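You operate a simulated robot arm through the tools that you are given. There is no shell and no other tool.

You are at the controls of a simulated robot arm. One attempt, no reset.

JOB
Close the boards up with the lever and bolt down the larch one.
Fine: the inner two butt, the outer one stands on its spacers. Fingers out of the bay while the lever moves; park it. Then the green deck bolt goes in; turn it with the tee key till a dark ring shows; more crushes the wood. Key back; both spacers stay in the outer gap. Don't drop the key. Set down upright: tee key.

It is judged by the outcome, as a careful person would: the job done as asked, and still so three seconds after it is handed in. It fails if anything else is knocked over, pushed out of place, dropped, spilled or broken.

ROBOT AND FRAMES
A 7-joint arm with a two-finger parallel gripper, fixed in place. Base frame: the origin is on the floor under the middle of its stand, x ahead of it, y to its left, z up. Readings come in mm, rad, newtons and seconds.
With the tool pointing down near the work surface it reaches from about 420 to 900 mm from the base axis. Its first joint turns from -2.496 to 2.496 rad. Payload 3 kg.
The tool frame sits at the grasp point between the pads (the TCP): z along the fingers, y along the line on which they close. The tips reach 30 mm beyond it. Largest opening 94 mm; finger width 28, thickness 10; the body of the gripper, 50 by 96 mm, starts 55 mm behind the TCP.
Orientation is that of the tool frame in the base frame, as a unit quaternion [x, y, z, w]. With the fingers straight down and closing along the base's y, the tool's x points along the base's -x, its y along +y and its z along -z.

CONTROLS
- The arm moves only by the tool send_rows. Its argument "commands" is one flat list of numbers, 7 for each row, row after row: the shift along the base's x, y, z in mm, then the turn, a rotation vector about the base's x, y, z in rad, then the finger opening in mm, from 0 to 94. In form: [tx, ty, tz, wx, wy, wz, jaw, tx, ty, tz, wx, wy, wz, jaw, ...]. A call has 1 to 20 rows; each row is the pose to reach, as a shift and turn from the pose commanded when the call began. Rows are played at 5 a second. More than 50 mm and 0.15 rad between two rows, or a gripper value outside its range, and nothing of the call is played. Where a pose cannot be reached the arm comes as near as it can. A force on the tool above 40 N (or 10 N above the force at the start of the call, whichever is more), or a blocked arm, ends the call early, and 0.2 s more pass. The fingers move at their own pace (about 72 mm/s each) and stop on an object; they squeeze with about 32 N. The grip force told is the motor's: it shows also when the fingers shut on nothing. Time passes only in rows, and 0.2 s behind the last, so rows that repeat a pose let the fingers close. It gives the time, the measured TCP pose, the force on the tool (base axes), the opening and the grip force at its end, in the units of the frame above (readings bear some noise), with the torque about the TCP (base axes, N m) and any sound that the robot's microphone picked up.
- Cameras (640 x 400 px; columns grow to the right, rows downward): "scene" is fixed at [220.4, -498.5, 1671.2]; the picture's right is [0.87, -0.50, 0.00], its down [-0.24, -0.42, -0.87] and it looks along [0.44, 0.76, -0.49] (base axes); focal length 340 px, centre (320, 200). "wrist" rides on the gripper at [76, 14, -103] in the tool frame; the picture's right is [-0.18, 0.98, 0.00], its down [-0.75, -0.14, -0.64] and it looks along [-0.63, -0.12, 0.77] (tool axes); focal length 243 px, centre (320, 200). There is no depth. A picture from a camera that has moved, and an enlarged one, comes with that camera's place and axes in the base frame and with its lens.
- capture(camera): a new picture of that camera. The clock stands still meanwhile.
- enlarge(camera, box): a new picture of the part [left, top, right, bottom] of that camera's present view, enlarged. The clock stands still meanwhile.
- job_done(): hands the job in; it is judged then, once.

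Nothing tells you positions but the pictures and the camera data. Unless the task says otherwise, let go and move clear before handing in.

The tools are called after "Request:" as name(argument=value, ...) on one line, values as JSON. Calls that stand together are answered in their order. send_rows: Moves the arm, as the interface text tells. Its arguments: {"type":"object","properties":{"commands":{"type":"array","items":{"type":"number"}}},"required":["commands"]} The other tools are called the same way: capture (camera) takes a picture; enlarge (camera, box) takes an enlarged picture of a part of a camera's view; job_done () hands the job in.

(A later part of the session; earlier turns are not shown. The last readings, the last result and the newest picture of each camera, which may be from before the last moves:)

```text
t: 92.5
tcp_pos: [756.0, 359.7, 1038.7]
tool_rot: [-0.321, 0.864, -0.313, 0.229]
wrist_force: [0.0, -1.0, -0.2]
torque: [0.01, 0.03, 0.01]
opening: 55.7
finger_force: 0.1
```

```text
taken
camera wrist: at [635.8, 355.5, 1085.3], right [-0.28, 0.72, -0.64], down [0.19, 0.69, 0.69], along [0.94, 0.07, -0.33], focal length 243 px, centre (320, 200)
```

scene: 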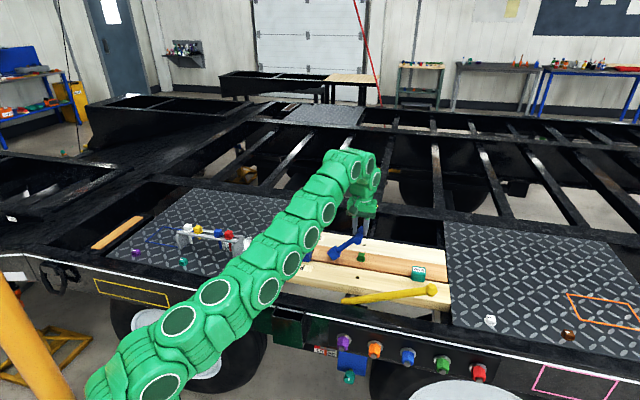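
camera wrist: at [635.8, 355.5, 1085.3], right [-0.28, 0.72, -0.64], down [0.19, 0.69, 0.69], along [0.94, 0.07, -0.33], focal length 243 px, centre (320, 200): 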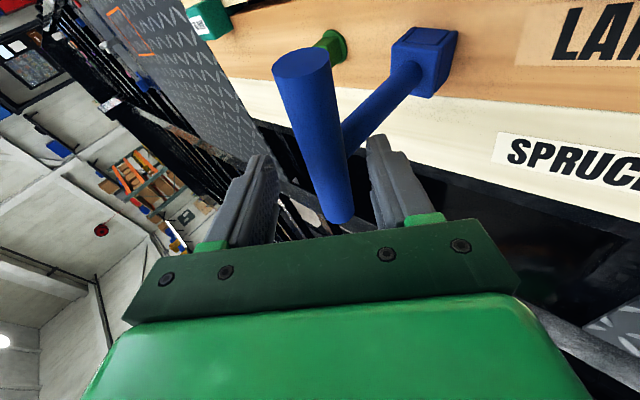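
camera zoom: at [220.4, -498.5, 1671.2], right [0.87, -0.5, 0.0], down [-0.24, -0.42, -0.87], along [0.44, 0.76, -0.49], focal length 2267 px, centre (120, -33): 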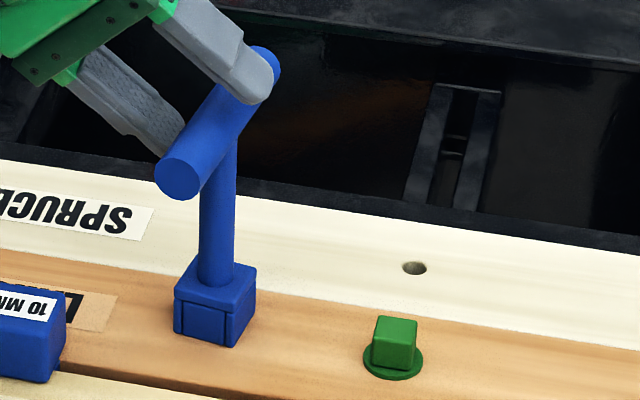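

The key stands on its own. Retreating along the tool axis.

Request:
send_rows(commands=[-6, 3.9, 7, 0, 0, 0, 60, -15, 9.8, 17.5, 0, 0, 0, 64, -27, 17.7, 31.5, 0, 0, 0, 64, -42, 27.5, 49, 0, 0, 0, 64, -54, 35.4, 63, 0, 0, 0, 64])

Request:
enlarge(camera="scene", box=[310, 190, 390, 270])

Request:
capture(camera="wrist")

```text
t: 93.7
tcp_pos: [702.9, 394.8, 1101.0]
tool_rot: [-0.322, 0.864, -0.312, 0.23]
wrist_force: [-0.5, -0.1, 0.7]
torque: [0.03, -0.02, 0.03]
opening: 63.9
finger_force: 0.1
```

```text
5.00 times, centred on (350, 230) of scene
camera zoom: at [220.4, -498.5, 1671.2], right [0.87, -0.5, 0.0], down [-0.24, -0.42, -0.87], along [0.44, 0.76, -0.49], focal length 1700 px, centre (170, 50)
```

zoom: 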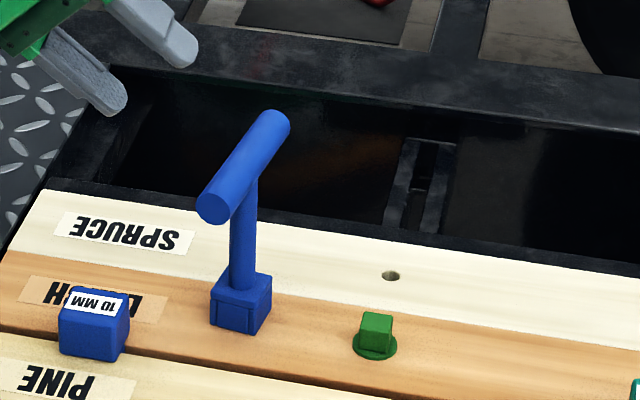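

```text
taken
camera wrist: at [583.2, 391.5, 1148.6], right [-0.28, 0.72, -0.64], down [0.19, 0.69, 0.69], along [0.94, 0.07, -0.33], focal length 243 px, centre (320, 200)
```

wrist: 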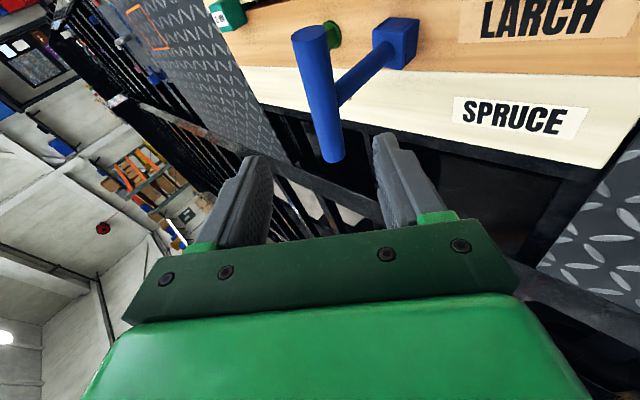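

The key stands safely on the larch; its axis is ≈(774.5,354) with the bar at about 36° azimuth. Before re-gripping I'll move the empty gripper away and test whether the arm can reach the bolt with a slight inward lean and the wrist turned for a long tightening stroke.

Request:
send_rows(commands=[-10, -10, 3, 0.055, 0.089, -0.017, 64, -20, -20, 6, 0.11, 0.178, -0.034, 64, -30, -30, 10, 0.166, 0.268, -0.051, 64, -40, -40, 10, 0.221, 0.357, -0.068, 64, -50, -50, 10, 0.276, 0.447, -0.085, 64, -57, -57, 10, 0.331, 0.536, -0.102, 64])

Request:
capture(camera="scene")

```text
t: 95.1
tcp_pos: [646.3, 337.9, 1111.1]
tool_rot: [-0.306, 0.948, -0.082, 0.028]
wrist_force: [-0.5, 2.0, 0.1]
torque: [0.03, -0.03, 0.0]
opening: 63.8
finger_force: 0.0
```

```text
taken
```

scene: 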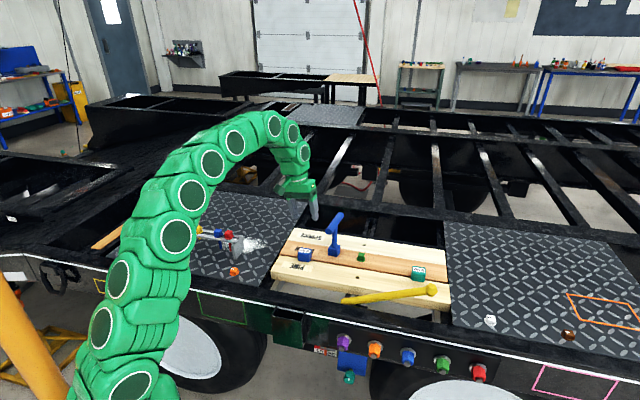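

Request:
send_rows(commands=[12, -9, -2, 0, 0, 0.133, 64, 24, -18, -4, 0, 0, 0.266, 64, 36, -27, -6, 0, 0, 0.4, 64, 48, -36, -8, 0, 0, 0.533, 64, 60, -45, -10, 0, 0, 0.666, 64, 72, -54, -12, 0, 0, 0.8, 64, 84, -63, -14, 0, 0, 0.933, 64, 96, -72, -16, 0, 0, 1.066, 64, 108, -81, -18, 0, 0, 1.2, 64, 120, -90, -20, 0, 0, 1.333, 64, 132, -98, -22, 0, 0, 1.466, 64, 144, -104, -24, 0, 0, 1.6, 64, 154, -110, -26, 0, 0, 1.731, 64])

Request:
capture(camera="scene")

```text
t: 97.9
tcp_pos: [799.5, 227.2, 1085.8]
tool_rot: [0.921, -0.381, 0.034, -0.081]
wrist_force: [0.5, 0.2, 0.5]
torque: [0.0, -0.02, 0.02]
opening: 64.1
finger_force: 0.0
```

```text
taken
```

scene: 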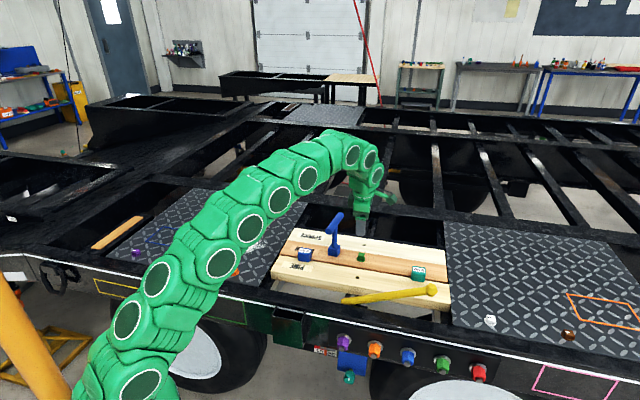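

ψ=135° is reachable. Now testing the position above the bolt with this lean.

Request:
send_rows(commands=[13, 15, -8, 0, 0, 0, 64, 26, 30, -16, 0, 0, 0, 64, 38, 45, -26, 0, 0, 0, 64, 38, 45, -21, 0, 0, 0, 64, 38, 45, -16, 0, 0, 0, 64])

Request:
capture(camera="wrist")

```text
t: 99.1
tcp_pos: [837.1, 272.7, 1069.5]
tool_rot: [0.92, -0.382, 0.033, -0.082]
wrist_force: [-0.1, -0.4, 0.2]
torque: [-0.01, -0.02, 0.03]
opening: 63.9
finger_force: 0.0
```

```text
taken
camera wrist: at [867.5, 196.5, 1167.6], right [-0.81, -0.55, -0.17], down [-0.51, 0.55, 0.66], along [-0.27, 0.62, -0.73], focal length 243 px, centre (320, 200)
```

wrist: 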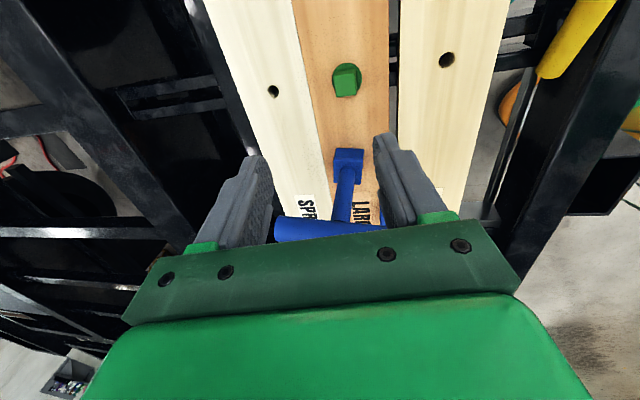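

Reach is fine here (z≈1070). This viewpoint is useful; I'll zoom on the bolt and key from here.

Request:
enlarge(camera="wrist", box=[300, 30, 400, 130])

Request:
enlarge(camera="wrist", box=[260, 120, 400, 250])

Request:
enlarge(camera="scene", box=[325, 205, 375, 265])

```text
4.00 times, centred on (350, 80) of wrist
camera zoom: at [867.5, 196.5, 1167.6], right [-0.81, -0.55, -0.17], down [-0.51, 0.55, 0.66], along [-0.27, 0.62, -0.73], focal length 970 px, centre (200, 680)
```

zoom: 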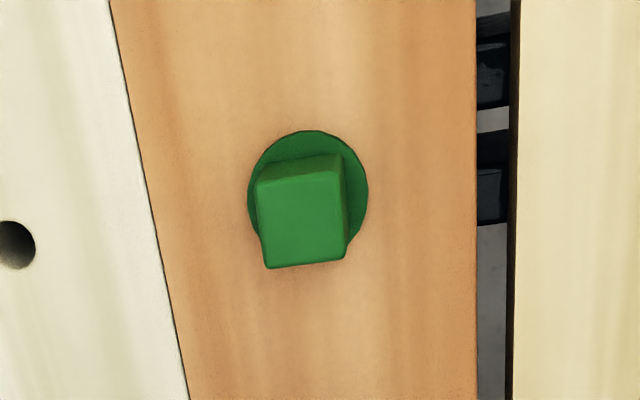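

```text
3.08 times, centred on (330, 185) of wrist
camera zoom: at [867.5, 196.5, 1167.6], right [-0.81, -0.55, -0.17], down [-0.51, 0.55, 0.66], along [-0.27, 0.62, -0.73], focal length 746 px, centre (289, 246)
```

zoom: 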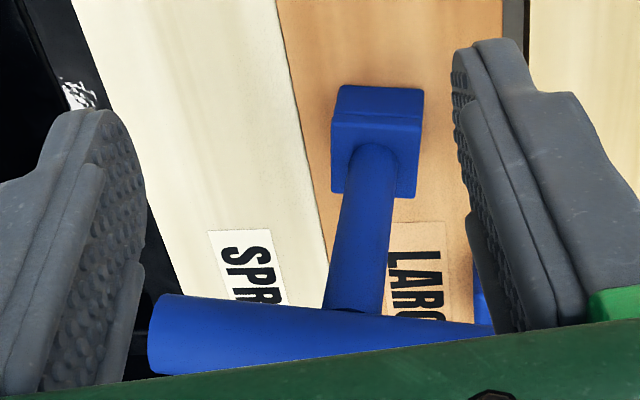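

```text
6.67 times, centred on (350, 235) of scene
camera zoom: at [220.4, -498.5, 1671.2], right [0.87, -0.5, 0.0], down [-0.24, -0.42, -0.87], along [0.44, 0.76, -0.49], focal length 2267 px, centre (120, -33)
```

zoom: 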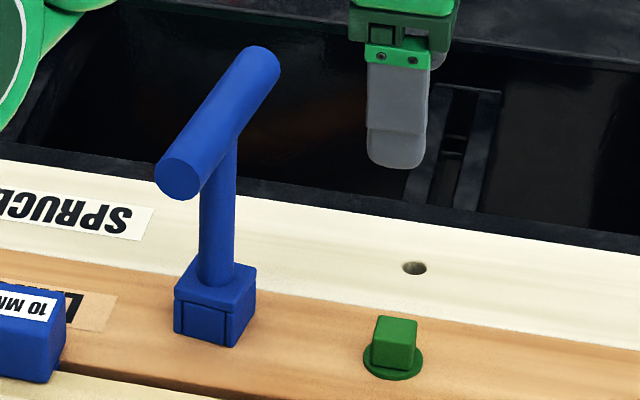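

Measurements agree: bolt axis ≈(838.8,273.0), head yaw ≈44.2°; key axis ≈(772.6,351.1), bar at 36.2° azimuth, bar centre z≈1012.5. The flat pads are only the last ~25 mm of the fingers, so I'll re-grip with the bar there. Moving around to approach along the bar.

Request:
send_rows(commands=[-15, -18, 4, 0, 0, -0.1326, 64, -30, -36, 8, 0, 0, -0.2652, 64, -45, -50, 12, 0, 0, -0.3978, 64, -60, -60, 15, 0, 0, -0.5305, 64, -75, -65, 15, 0, 0, -0.6631, 64, -90, -65, 15, 0, 0, -0.7957, 64, -105, -60, 15, 0, 0, -0.9283, 64, -118, -50, 15, 0, 0, -1.0609, 64, -130, -38, 15, 0, 0, -1.1935, 64, -140, -26, 15, 0, 0, -1.3262, 64, -147, -14, 15, 0, 0, -1.4588, 64, -152, -4, 12, 0, 0, -1.5914, 64, -153, 5, 8, 0, 0, -1.724, 64])

Request:
capture(camera="wrist")

Request:
enlarge(camera="scene", box=[290, 180, 400, 280])

```text
t: 101.9
tcp_pos: [683.1, 276.9, 1074.9]
tool_rot: [-0.309, 0.947, -0.083, 0.027]
wrist_force: [0.4, -0.5, -0.2]
torque: [0.02, 0.01, 0.0]
opening: 64.1
finger_force: 0.1
```

```text
taken
camera wrist: at [602.2, 258.5, 1175.1], right [-0.42, 0.89, -0.17], down [0.63, 0.42, 0.66], along [0.66, 0.17, -0.73], focal length 243 px, centre (320, 200)
```

wrist: 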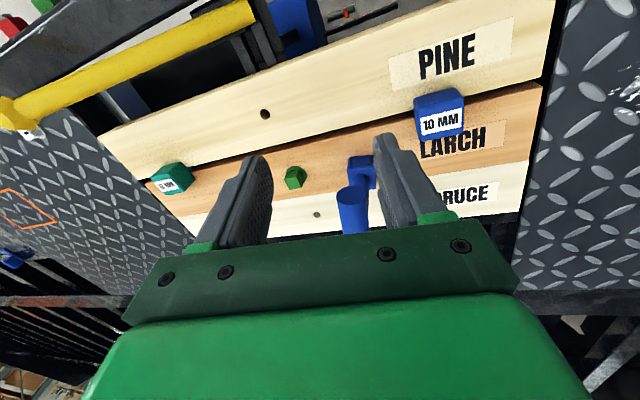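

```text
4.00 times, centred on (345, 230) of scene
camera zoom: at [220.4, -498.5, 1671.2], right [0.87, -0.5, 0.0], down [-0.24, -0.42, -0.87], along [0.44, 0.76, -0.49], focal length 1360 px, centre (220, 80)
```

zoom: 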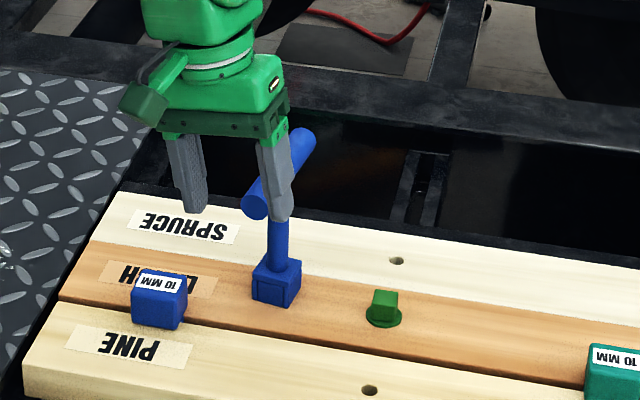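

Request:
send_rows(commands=[-5.7, 7.8, -5, 0, 0, 0, 64, -5.7, 7.8, -25, 0, 0, 0, 64, -5.7, 7.8, -46.5, 0, 0, 0, 64, -5.7, 7.8, -46.5, 0, 0, 0, 64])

Request:
capture(camera="wrist")

Request:
enlarge(camera="scene", box=[290, 180, 400, 280])

```text
t: 102.9
tcp_pos: [676.4, 285.2, 1030.9]
tool_rot: [-0.309, 0.947, -0.082, 0.027]
wrist_force: [-0.8, 0.3, 0.2]
torque: [0.01, 0.04, -0.03]
opening: 64.1
finger_force: 0.0
```

```text
taken
camera wrist: at [596.1, 266.4, 1129.3], right [-0.42, 0.89, -0.17], down [0.62, 0.42, 0.66], along [0.66, 0.17, -0.73], focal length 243 px, centre (320, 200)
```

wrist: 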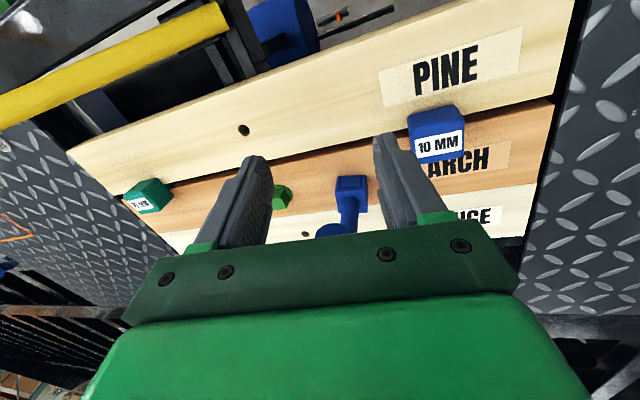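

```text
4.00 times, centred on (345, 230) of scene
camera zoom: at [220.4, -498.5, 1671.2], right [0.87, -0.5, 0.0], down [-0.24, -0.42, -0.87], along [0.44, 0.76, -0.49], focal length 1360 px, centre (220, 80)
```

zoom: 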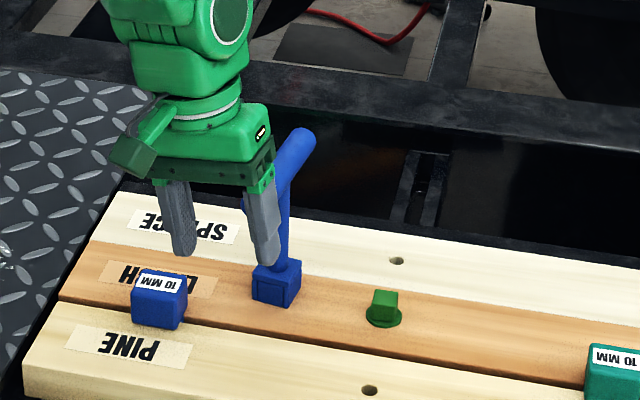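

Alignment with the bar is right on. Sliding along the bar with open fingers toward its centre.

Request:
send_rows(commands=[8, 5.9, -0.5, 0, 0, 0, 64, 17, 12.4, -1, 0, 0, 0, 64, 27, 19.8, -1.5, 0, 0, 0, 64, 37, 27.1, -2, 0, 0, 0, 64, 47, 34.4, -2, 0, 0, 0, 64, 57, 41.7, -2, 0, 0, 0, 64, 67, 49, -2, 0, 0, 0, 64, 77, 56.3, -2, 0, 0, 0, 64, 87, 63.7, -2, 0, 0, 0, 64, 94, 68.8, -2, 0, 0, 0, 64, 94, 68.8, -2, 0, 0, 0, 64])

Request:
capture(camera="wrist")

Request:
enlarge(camera="scene", box=[325, 195, 385, 265])

```text
t: 105.3
tcp_pos: [772.6, 355.2, 1029.9]
tool_rot: [-0.31, 0.947, -0.083, 0.027]
wrist_force: [0.8, 0.5, -0.2]
torque: [-0.02, -0.01, 0.0]
opening: 64.2
finger_force: 0.0
```

```text
taken
camera wrist: at [691.8, 336.7, 1128.2], right [-0.42, 0.89, -0.17], down [0.62, 0.42, 0.66], along [0.66, 0.17, -0.73], focal length 243 px, centre (320, 200)
```

wrist: 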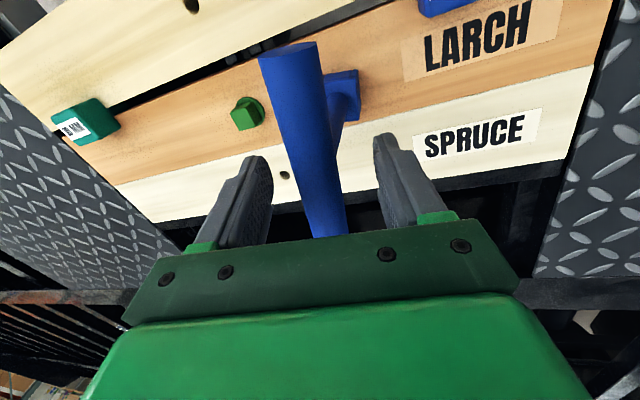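

```text
5.71 times, centred on (355, 230) of scene
camera zoom: at [220.4, -498.5, 1671.2], right [0.87, -0.5, 0.0], down [-0.24, -0.42, -0.87], along [0.44, 0.76, -0.49], focal length 1944 px, centre (120, 29)
```

zoom: 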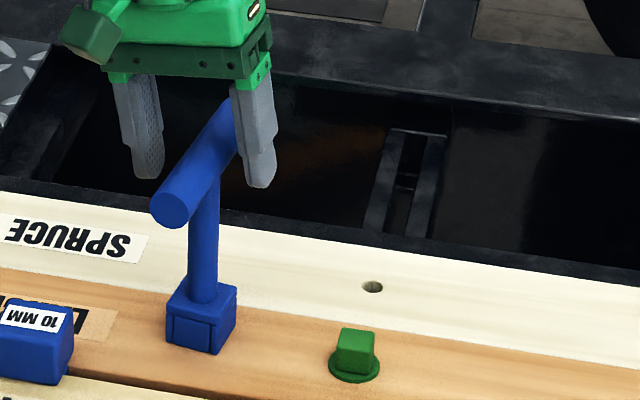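

Bar is well centred lengthwise, about 2.5 mm off sideways. Correcting, then closing gently.

Request:
send_rows(commands=[1.5, -2, 0, 0, 0, 0, 60, 1.5, -2, 0, 0, 0, 0, 45, 1.5, -2, 0, 0, 0, 0, 36, 1.5, -2, 0, 0, 0, 0, 32])

Request:
capture(camera="wrist")

Request:
enlarge(camera="scene", box=[325, 195, 385, 265])

```text
t: 106.3
tcp_pos: [773.4, 352.4, 1028.6]
tool_rot: [-0.31, 0.947, -0.083, 0.027]
wrist_force: [-0.3, 0.1, -0.5]
torque: [0.03, 0.01, -0.01]
opening: 32.1
finger_force: 0.2
```

```text
taken
camera wrist: at [693.0, 334.2, 1127.2], right [-0.42, 0.89, -0.17], down [0.62, 0.42, 0.66], along [0.66, 0.17, -0.73], focal length 243 px, centre (320, 200)
```

wrist: 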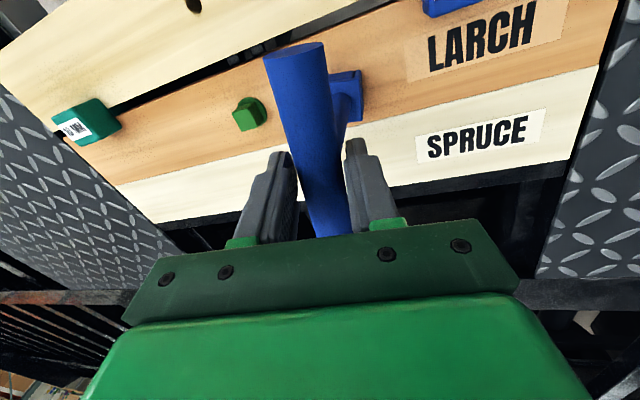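

```text
5.71 times, centred on (355, 230) of scene
camera zoom: at [220.4, -498.5, 1671.2], right [0.87, -0.5, 0.0], down [-0.24, -0.42, -0.87], along [0.44, 0.76, -0.49], focal length 1944 px, centre (120, 29)
```

zoom: 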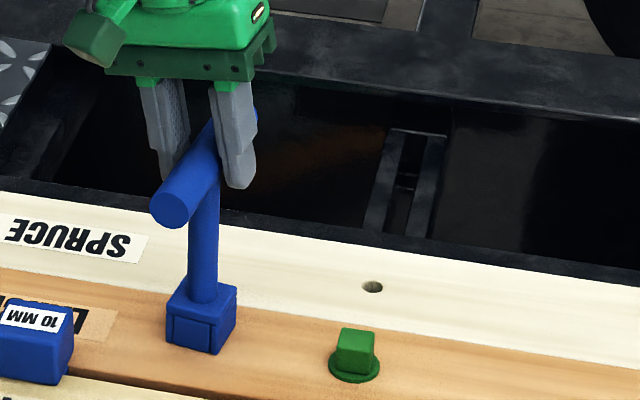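

Request:
send_rows(commands=[0, 0, 0, 0, 0, 0, 27, 0, 0, 0, 0, 0, 0, 24, 0, 0, 0, 0, 0, 0, 20, 0, 0, 0, 0, 0, 0, 12, 0, 0, 0, 0, 0, 0, 12])

Request:
capture(camera="wrist")

Request:
enlarge(camera="scene", box=[325, 195, 385, 265])

```text
t: 107.5
tcp_pos: [773.7, 353.4, 1028.6]
tool_rot: [-0.309, 0.947, -0.083, 0.027]
wrist_force: [-0.7, 0.5, 0.4]
torque: [0.07, 0.15, -0.01]
opening: 25.4
finger_force: 32.1
```

```text
taken
camera wrist: at [693.0, 334.2, 1127.2], right [-0.42, 0.89, -0.17], down [0.62, 0.42, 0.66], along [0.66, 0.17, -0.73], focal length 243 px, centre (320, 200)
```

wrist: 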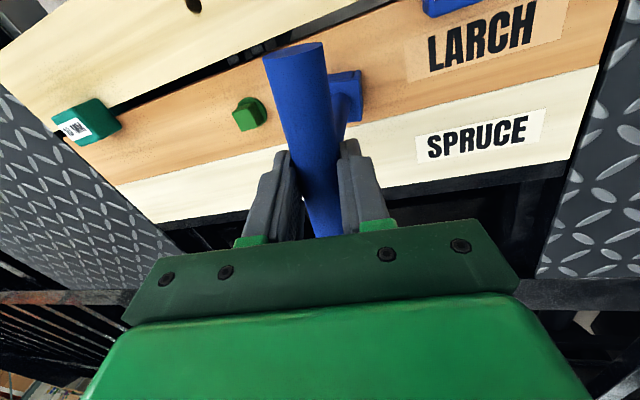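

```text
5.71 times, centred on (355, 230) of scene
camera zoom: at [220.4, -498.5, 1671.2], right [0.87, -0.5, 0.0], down [-0.24, -0.42, -0.87], along [0.44, 0.76, -0.49], focal length 1944 px, centre (120, 29)
```

zoom: 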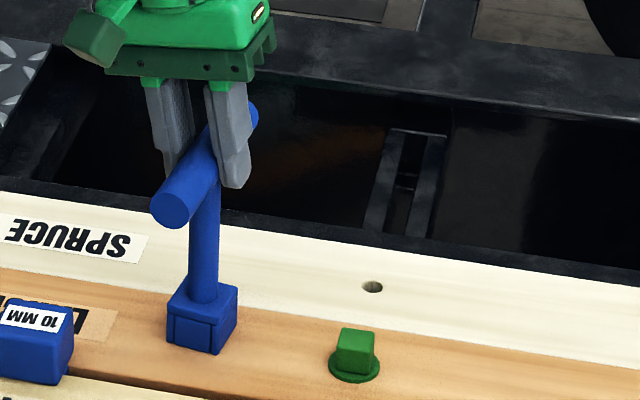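

Properly gripped on the pads now. Lifting slowly.

Request:
send_rows(commands=[0, 0, 1.5, 0, 0, 0, 12, 0, 0, 4, 0, 0, 0, 12, 0, 0, 8, 0, 0, 0, 12, 0, 0, 13, 0, 0, 0, 12, 0, 0, 18, 0, 0, 0, 12, 0, 0, 22, 0, 0, 0, 12, 0, 0, 25, 0, 0, 0, 12, 0, 0, 25, 0, 0, 0, 12])

Request:
capture(camera="wrist")

Request:
enlarge(camera="scene", box=[325, 185, 385, 260])

```text
t: 109.3
tcp_pos: [774.2, 351.9, 1054.3]
tool_rot: [-0.309, 0.947, -0.083, 0.027]
wrist_force: [0.5, 0.1, -3.1]
torque: [0.02, 0.0, 0.0]
opening: 25.7
finger_force: 32.0
```

```text
taken
camera wrist: at [693.2, 333.5, 1152.3], right [-0.42, 0.89, -0.17], down [0.62, 0.42, 0.66], along [0.66, 0.17, -0.73], focal length 243 px, centre (320, 200)
```

wrist: 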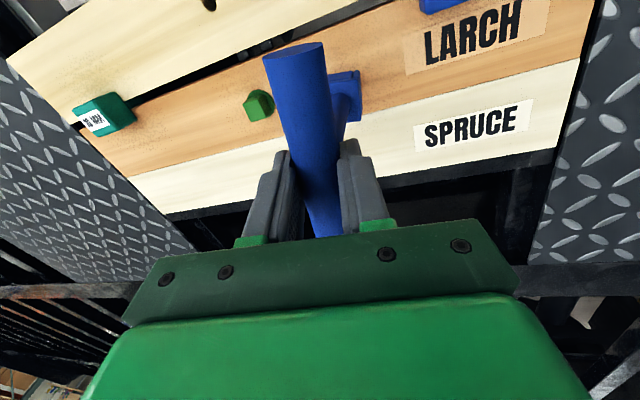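

```text
5.33 times, centred on (355, 222) of scene
camera zoom: at [220.4, -498.5, 1671.2], right [0.87, -0.5, 0.0], down [-0.24, -0.42, -0.87], along [0.44, 0.76, -0.49], focal length 1814 px, centre (133, 80)
```

zoom: 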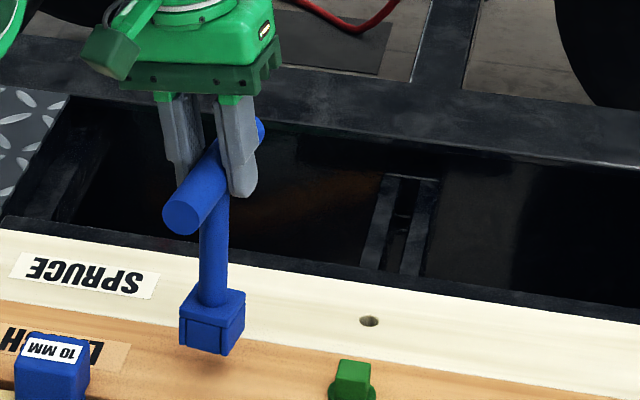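

Hanging straight and steady (3 N, no torque). Now carrying it slowly inward and turning toward the 134° orientation for the bolt.

Request:
send_rows(commands=[-0.5, -2, 1, 0, 0, 0.03, 12, -2, -6, 3, 0, 0, 0.09, 12, -4, -12, 5, 0, 0, 0.17, 12, -6, -18, 7, 0, 0, 0.25, 12, -8, -24, 9, 0, 0, 0.33, 12, -10, -30, 11, 0, 0, 0.41, 12, -12, -36, 12, 0, 0, 0.49, 12, -13, -42, 13, 0, 0, 0.57, 12, -14, -48, 14, 0, 0, 0.65, 12, -15, -54, 14, 0, 0, 0.73, 12, -16, -58, 14, 0, 0, 0.79, 12, -16, -60, 14, 0, 0, 0.82, 12])

Request:
enlarge(camera="scene", box=[325, 185, 395, 265])

```text
t: 111.9
tcp_pos: [758.4, 292.0, 1068.8]
tool_rot: [-0.662, 0.745, -0.064, 0.059]
wrist_force: [-0.3, 0.6, -3.4]
torque: [0.01, 0.0, 0.03]
opening: 25.4
finger_force: 32.0
```

```text
5.00 times, centred on (360, 225) of scene
camera zoom: at [220.4, -498.5, 1671.2], right [0.87, -0.5, 0.0], down [-0.24, -0.42, -0.87], along [0.44, 0.76, -0.49], focal length 1700 px, centre (120, 75)
```

zoom: 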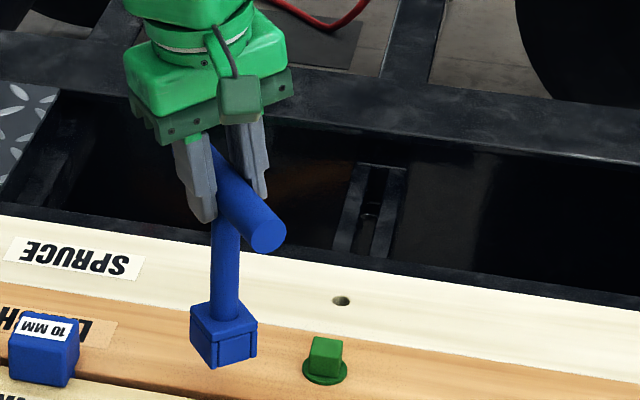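

Request:
send_rows(commands=[2, -1, 0, 0, 0, 0.03, 12, 7, -3, 0, 0, 0, 0.1, 12, 14, -5, -1, 0, 0, 0.18, 12, 22, -8, -1, 0, 0, 0.26, 12, 30, -10, -2, 0, 0, 0.34, 12, 38, -12, -2, 0, 0, 0.42, 12, 46, -14, -3, 0, 0, 0.5, 12, 54, -16, -3, 0, 0, 0.58, 12, 62, -18, -4, 0, 0, 0.66, 12, 69, -20, -4, 0, 0, 0.74, 12, 75, -21.5, -5, 0, 0, 0.82, 12, 79, -22, -5, 0, 0, 0.87, 12, 80.1, -21.9, -5, 0, 0, 0.888, 12, 80.1, -21.9, -5, 0, 0, 0.888, 12])

Request:
enlarge(camera="scene", box=[335, 200, 395, 265])

Request:
capture(camera="wrist")

```text
t: 114.9
tcp_pos: [838.3, 269.8, 1063.2]
tool_rot: [0.917, -0.389, 0.034, -0.081]
wrist_force: [-0.3, 0.2, -2.7]
torque: [-0.03, 0.04, -0.01]
opening: 25.5
finger_force: 32.3
```

```text
6.15 times, centred on (365, 232) of scene
camera zoom: at [220.4, -498.5, 1671.2], right [0.87, -0.5, 0.0], down [-0.24, -0.42, -0.87], along [0.44, 0.76, -0.49], focal length 2093 px, centre (43, 0)
```

zoom: 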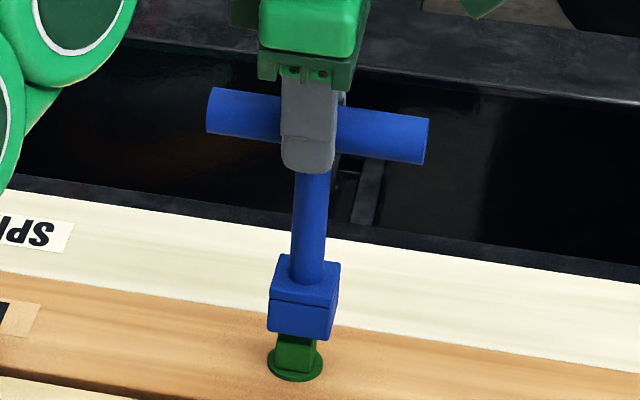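

```text
taken
camera wrist: at [868.2, 193.4, 1161.1], right [-0.82, -0.54, -0.17], down [-0.5, 0.56, 0.66], along [-0.26, 0.63, -0.73], focal length 243 px, centre (320, 200)
```

wrist: 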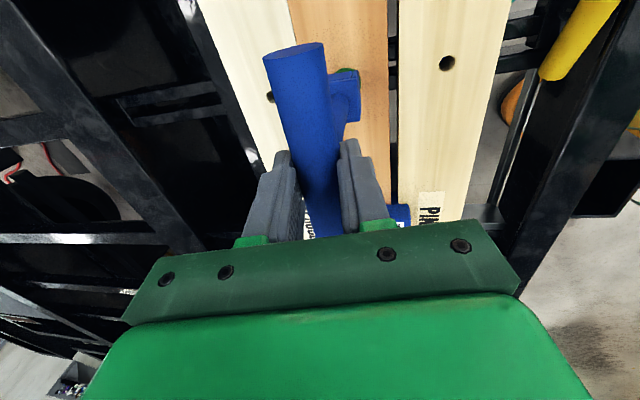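

Request:
enlarge(camera="scene", box=[352, 236, 380, 266])

Request:
enlarge(camera="wrist", box=[310, 40, 390, 130])

```text
13.33 times, centred on (366, 251) of scene
camera zoom: at [220.4, -498.5, 1671.2], right [0.87, -0.5, 0.0], down [-0.24, -0.42, -0.87], along [0.44, 0.76, -0.49], focal length 4535 px, centre (-293, -480)
```

zoom: 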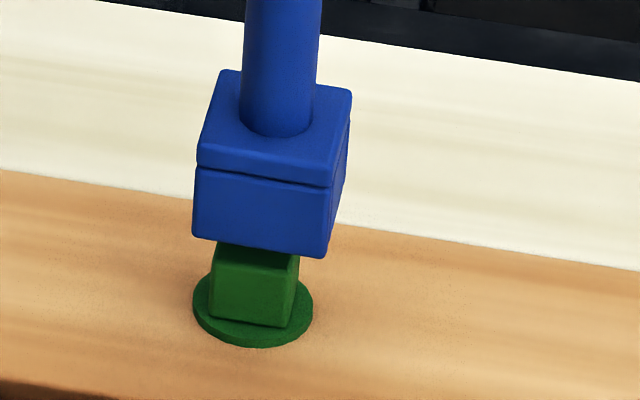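

```text
4.44 times, centred on (350, 85) of wrist
camera zoom: at [868.2, 193.4, 1161.1], right [-0.82, -0.54, -0.17], down [-0.5, 0.56, 0.66], along [-0.26, 0.63, -0.73], focal length 1078 px, centre (187, 711)
```

zoom: 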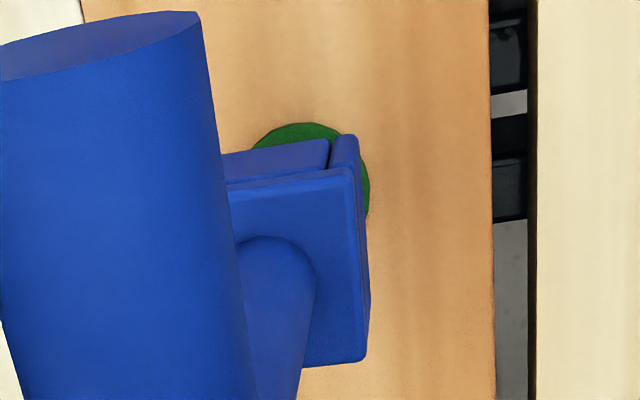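

The key is right above the bolt. I'll zoom in further on both views to refine the few-mm alignment before lowering.

Request:
enlarge(camera="wrist", box=[325, 55, 375, 100])

Request:
enlarge(camera="scene", box=[356, 244, 376, 262])

```text
8.89 times, centred on (350, 78) of wrist
camera zoom: at [868.2, 193.4, 1161.1], right [-0.82, -0.54, -0.17], down [-0.5, 0.56, 0.66], along [-0.26, 0.63, -0.73], focal length 2157 px, centre (53, 1289)
```

zoom: 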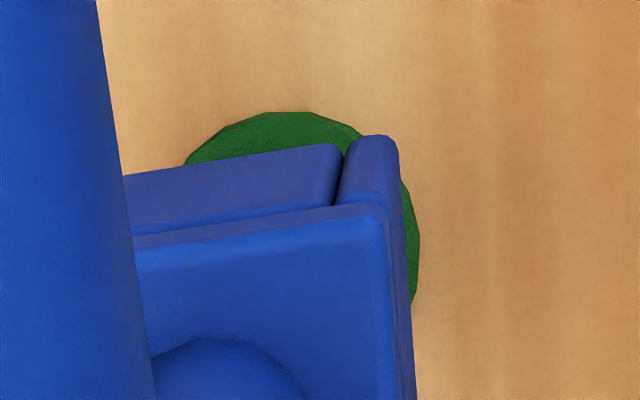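

```text
16.00 times, centred on (366, 253) of scene
camera zoom: at [220.4, -498.5, 1671.2], right [0.87, -0.5, 0.0], down [-0.24, -0.42, -0.87], along [0.44, 0.76, -0.49], focal length 5442 px, centre (-416, -648)
```

zoom: 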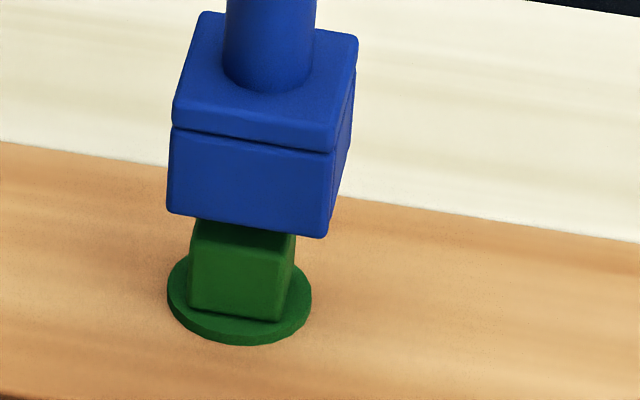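

The two views disagree by ~2–3 mm sideways because of the height gap. I'll lower to just above the head so the comparison becomes direct.

Request:
send_rows(commands=[0, 0, -2, 0, 0, 0, 12, 0, 0, -5, 0, 0, 0, 12, 0, 0, -8, 0, 0, 0, 12, 0, 0, -8, 0, 0, 0, 12])

Request:
enlarge(camera="scene", box=[356, 244, 376, 262])

Request:
enlarge(camera="wrist", box=[325, 55, 375, 100])

```text
t: 115.9
tcp_pos: [839.1, 269.3, 1054.8]
tool_rot: [0.917, -0.389, 0.034, -0.08]
wrist_force: [0.1, -0.2, -3.1]
torque: [-0.02, 0.03, 0.0]
opening: 25.3
finger_force: 32.5
```

```text
16.00 times, centred on (366, 253) of scene
camera zoom: at [220.4, -498.5, 1671.2], right [0.87, -0.5, 0.0], down [-0.24, -0.42, -0.87], along [0.44, 0.76, -0.49], focal length 5442 px, centre (-416, -648)
```

zoom: 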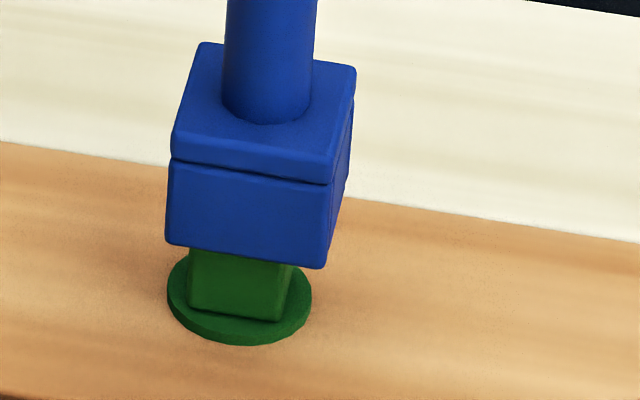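

```text
8.89 times, centred on (350, 78) of wrist
camera zoom: at [867.7, 193.0, 1152.8], right [-0.82, -0.54, -0.17], down [-0.5, 0.56, 0.66], along [-0.26, 0.63, -0.73], focal length 2157 px, centre (53, 1289)
```

zoom: 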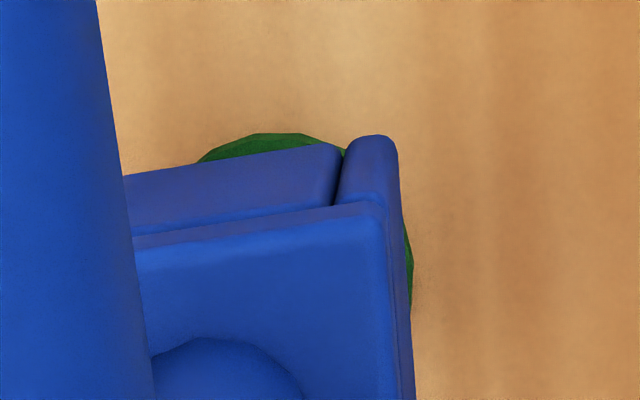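

Correcting about 1.8 mm toward -u, then lowering in tiny steps while watching the vertical force.

Request:
send_rows(commands=[-0.7, 0.7, 0, 0, 0, 0, 12, -1.3, 1.3, 0, 0, 0, 0, 12, -1.3, 1.3, -1, 0, 0, 0, 12, -1.3, 1.3, -2, 0, 0, 0, 12, -1.3, 1.3, -2, 0, 0, 0, 12])

Request:
enlarge(camera="scene", box=[356, 244, 376, 262])

Request:
enlarge(camera="wrist", box=[325, 55, 375, 100])

```text
t: 117.1
tcp_pos: [836.6, 270.8, 1052.5]
tool_rot: [0.917, -0.388, 0.033, -0.08]
wrist_force: [-0.6, -0.5, -3.2]
torque: [0.0, 0.01, 0.01]
opening: 25.2
finger_force: 31.6
```

```text
16.00 times, centred on (366, 253) of scene
camera zoom: at [220.4, -498.5, 1671.2], right [0.87, -0.5, 0.0], down [-0.24, -0.42, -0.87], along [0.44, 0.76, -0.49], focal length 5442 px, centre (-416, -648)
```

zoom: 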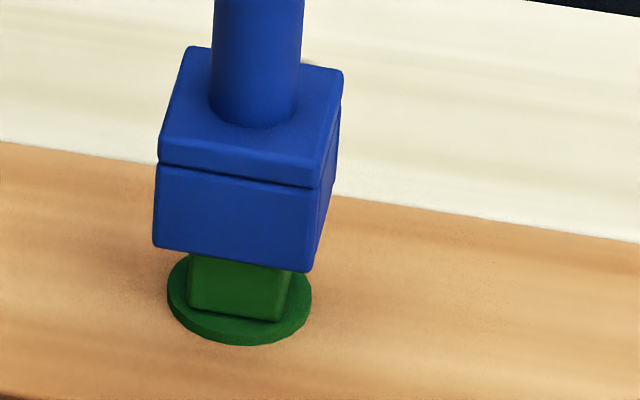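

```text
8.89 times, centred on (350, 78) of wrist
camera zoom: at [866.3, 195.4, 1150.6], right [-0.82, -0.54, -0.17], down [-0.5, 0.56, 0.66], along [-0.26, 0.63, -0.73], focal length 2157 px, centre (53, 1289)
```

zoom: 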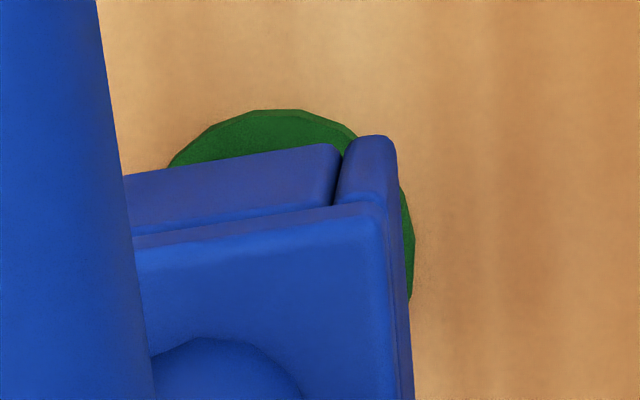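

Request:
send_rows(commands=[0.5, -0.5, 0, 0, 0, 0, 12, 0.5, -0.5, -1, 0, 0, 0, 12, 0.5, -0.5, -2, 0, 0, 0, 12, 0.5, -0.5, -3, 0, 0, 0, 12, 0.5, -0.5, -3, 0, 0, 0, 12])

Request:
enlarge(camera="scene", box=[356, 244, 376, 262])

```text
t: 118.3
tcp_pos: [837.2, 271.6, 1051.3]
tool_rot: [0.917, -0.388, 0.034, -0.082]
wrist_force: [0.9, 1.2, 16.3]
torque: [0.13, 0.15, 0.01]
opening: 25.1
finger_force: 31.6
```

```text
16.00 times, centred on (366, 253) of scene
camera zoom: at [220.4, -498.5, 1671.2], right [0.87, -0.5, 0.0], down [-0.24, -0.42, -0.87], along [0.44, 0.76, -0.49], focal length 5442 px, centre (-416, -648)
```

zoom: 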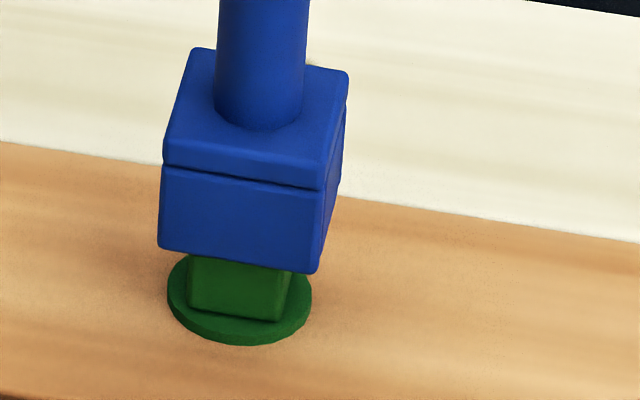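

The block touched the head's top; the torque says contact is on the left (-u) wall, so I need to shift slightly toward -u. Lifting 2 mm, shifting 1 mm, and trying again.

Request:
send_rows(commands=[0, 0, 2, 0, 0, 0, 12, -0.7, 0.7, 2, 0, 0, 0, 12, -0.7, 0.7, 1, 0, 0, 0, 12, -0.7, 0.7, 0, 0, 0, 0, 12, -0.7, 0.7, 0, 0, 0, 0, 12])

```text
t: 119.5
tcp_pos: [836.5, 272.1, 1048.4]
tool_rot: [0.917, -0.389, 0.033, -0.081]
wrist_force: [-0.2, 0.3, -3.2]
torque: [-0.01, -0.01, -0.02]
opening: 25.6
finger_force: 32.1
```

No contact at the same height now — the socket is starting over the head. Lowering further in small steps.

Request:
send_rows(commands=[0, 0, -1, 0, 0, 0, 12, 0, 0, -2, 0, 0, 0, 12, 0, 0, -3, 0, 0, 0, 12, 0, 0, -3, 0, 0, 0, 12])

Request:
enlarge(camera="scene", box=[356, 244, 376, 262])

```text
t: 120.5
tcp_pos: [837.5, 271.9, 1047.2]
tool_rot: [0.917, -0.389, 0.033, -0.081]
wrist_force: [0.8, -0.4, -3.8]
torque: [-0.02, 0.03, -0.02]
opening: 25.4
finger_force: 31.7
```

```text
16.00 times, centred on (366, 253) of scene
camera zoom: at [220.4, -498.5, 1671.2], right [0.87, -0.5, 0.0], down [-0.24, -0.42, -0.87], along [0.44, 0.76, -0.49], focal length 5442 px, centre (-416, -648)
```

zoom: 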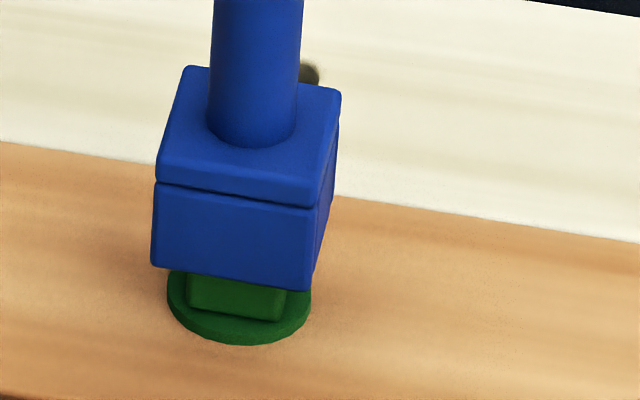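

The socket is over the head. Continuing down toward the flange.

Request:
send_rows(commands=[0, 0, -2, 0, 0, 0, 12, 0, 0, -4, 0, 0, 0, 12, 0, 0, -6, 0, 0, 0, 12, 0, 0, -6, 0, 0, 0, 12])

Request:
send_rows(commands=[0, 0, -1.5, 0, 0, 0, 12, 0, 0, -3, 0, 0, 0, 12, 0, 0, -4.5, 0, 0, 0, 12, 0, 0, -4.5, 0, 0, 0, 12])

Request:
enlarge(camera="scene", box=[356, 244, 376, 262])

```text
t: 121.5
tcp_pos: [836.5, 272.0, 1040.9]
tool_rot: [0.917, -0.389, 0.033, -0.08]
wrist_force: [0.0, 0.0, -3.3]
torque: [0.01, 0.05, -0.01]
opening: 25.3
finger_force: 32.2
```

```text
t: 122.5
tcp_pos: [836.5, 270.6, 1035.2]
tool_rot: [0.917, -0.388, 0.034, -0.08]
wrist_force: [-0.3, 0.8, -2.3]
torque: [-0.02, 0.02, 0.0]
opening: 25.4
finger_force: 32.3
```

```text
16.00 times, centred on (366, 253) of scene
camera zoom: at [220.4, -498.5, 1671.2], right [0.87, -0.5, 0.0], down [-0.24, -0.42, -0.87], along [0.44, 0.76, -0.49], focal length 5442 px, centre (-416, -648)
```

zoom: 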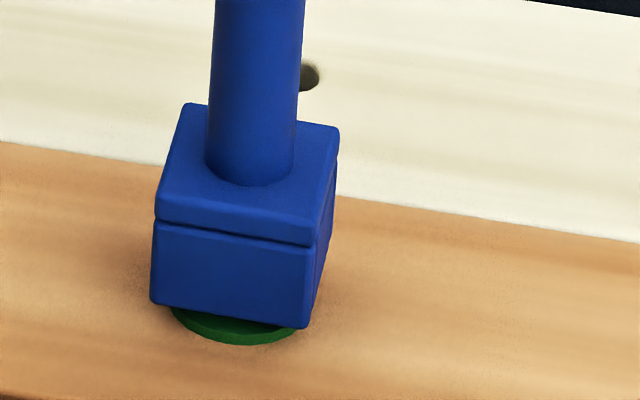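

Request:
send_rows(commands=[0, 0, -1, 0, 0, 0, 12, 0, 0, -2, 0, 0, 0, 12, 0, 0, -2.5, 0, 0, 0, 12, 0, 0, -2.5, 0, 0, 0, 12])

Request:
send_rows(commands=[0, 0, -1, 0, 0, 0, 12, 0, 0, -1.5, 0, 0, 0, 12, 0, 0, -1.5, 0, 0, 0, 12])

Request:
enlarge(camera="scene", box=[356, 244, 376, 262])

```text
t: 123.5
tcp_pos: [836.7, 270.9, 1033.0]
tool_rot: [0.918, -0.388, 0.034, -0.08]
wrist_force: [-0.5, -0.3, -2.9]
torque: [0.01, -0.01, -0.02]
opening: 25.4
finger_force: 32.1
```

```text
t: 124.3
tcp_pos: [837.7, 272.3, 1033.3]
tool_rot: [0.917, -0.389, 0.034, -0.081]
wrist_force: [0.6, -0.4, -3.9]
torque: [-0.01, 0.04, 0.01]
opening: 25.6
finger_force: 31.9
```

```text
16.00 times, centred on (366, 253) of scene
camera zoom: at [220.4, -498.5, 1671.2], right [0.87, -0.5, 0.0], down [-0.24, -0.42, -0.87], along [0.44, 0.76, -0.49], focal length 5442 px, centre (-416, -648)
```

zoom: 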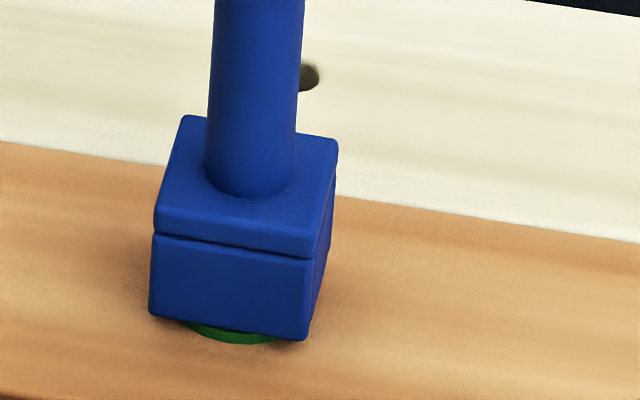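

Request:
send_rows(commands=[0, 0, -1, 0, 0, 0, 12, 0, 0, -1, 0, 0, 0, 12])

Request:
send_rows(commands=[0, 0, -1, 0, 0, 0, 12, 0, 0, -1, 0, 0, 0, 12])

Request:
enlarge(camera="scene", box=[350, 238, 382, 266])

```text
t: 124.9
tcp_pos: [836.9, 271.8, 1030.5]
tool_rot: [0.917, -0.389, 0.034, -0.082]
wrist_force: [0.2, 2.0, 12.2]
torque: [0.17, 0.01, -0.03]
opening: 25.4
finger_force: 31.8
```

```text
t: 125.5
tcp_pos: [837.7, 272.0, 1030.5]
tool_rot: [0.917, -0.388, 0.034, -0.081]
wrist_force: [1.4, 2.0, 24.1]
torque: [-0.04, -0.03, -0.02]
opening: 25.3
finger_force: 32.1
```

```text
14.29 times, centred on (366, 252) of scene
camera zoom: at [220.4, -498.5, 1671.2], right [0.87, -0.5, 0.0], down [-0.24, -0.42, -0.87], along [0.44, 0.76, -0.49], focal length 4859 px, centre (-337, -543)
```

zoom: 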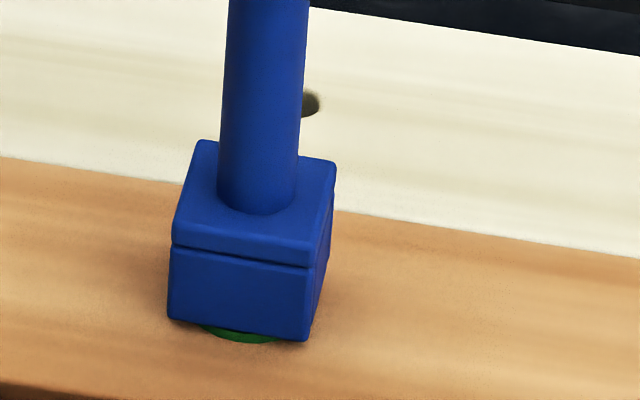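

Seated firmly. I'll ease off the downward load, then begin turning clockwise in small increments about the key axis, watching torque and looking for the dark ring.

Request:
send_rows(commands=[0, 0, 1, 0, 0, 0, 12, 0, 0, 1.2, 0, 0, 0, 12])

Request:
enlarge(camera="scene", box=[354, 244, 378, 264])

Request:
enlarge(camera="wrist", box=[310, 40, 390, 120])

```text
t: 126.1
tcp_pos: [835.5, 271.1, 1030.8]
tool_rot: [0.917, -0.389, 0.032, -0.081]
wrist_force: [2.1, 0.5, 16.1]
torque: [-0.2, -0.24, 0.04]
opening: 25.3
finger_force: 32.4
```

```text
16.00 times, centred on (366, 254) of scene
camera zoom: at [220.4, -498.5, 1671.2], right [0.87, -0.5, 0.0], down [-0.24, -0.42, -0.87], along [0.44, 0.76, -0.49], focal length 5442 px, centre (-416, -664)
```

zoom: 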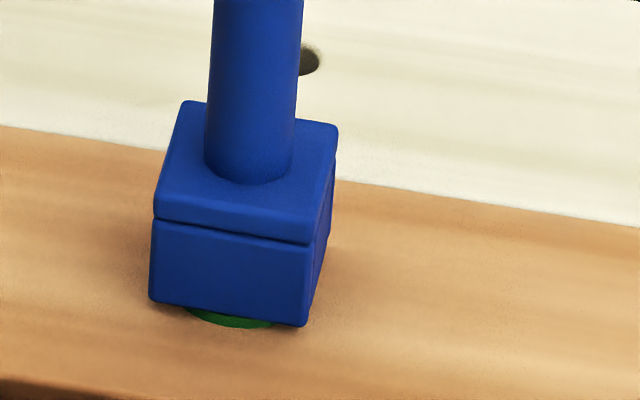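

```text
5.00 times, centred on (350, 80) of wrist
camera zoom: at [866.2, 195.0, 1129.4], right [-0.82, -0.54, -0.17], down [-0.5, 0.56, 0.66], along [-0.26, 0.63, -0.73], focal length 1213 px, centre (170, 800)
```

zoom: 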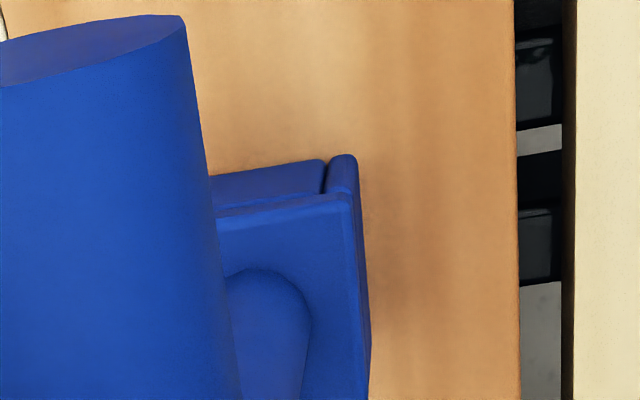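

Request:
send_rows(commands=[0, 0, 0.8, 0, 0, 0, 12, 0, 0, 0.8, 0, 0, 0, 12])

```text
t: 126.7
tcp_pos: [836.5, 271.7, 1032.3]
tool_rot: [0.917, -0.39, 0.033, -0.08]
wrist_force: [-0.6, -0.8, 2.9]
torque: [-0.14, -0.07, 0.0]
opening: 25.1
finger_force: 32.0
```

Request:
send_rows(commands=[-0.08, 0.09, 0, 0, 0, -0.044, 12, -0.16, 0.18, 0, 0, 0, -0.087, 12, -0.16, 0.18, 0, 0, 0, -0.087, 12])

Request:
enlarge(camera="scene", box=[354, 244, 378, 264])

```text
t: 127.5
tcp_pos: [835.7, 270.7, 1032.6]
tool_rot: [0.9, -0.428, 0.038, -0.079]
wrist_force: [0.3, -0.1, -3.3]
torque: [0.02, 0.01, 0.0]
opening: 25.3
finger_force: 32.1
```

```text
16.00 times, centred on (366, 254) of scene
camera zoom: at [220.4, -498.5, 1671.2], right [0.87, -0.5, 0.0], down [-0.24, -0.42, -0.87], along [0.44, 0.76, -0.49], focal length 5442 px, centre (-416, -664)
```

zoom: 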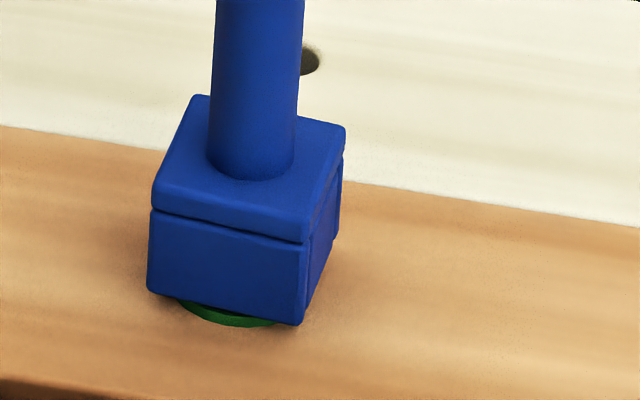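

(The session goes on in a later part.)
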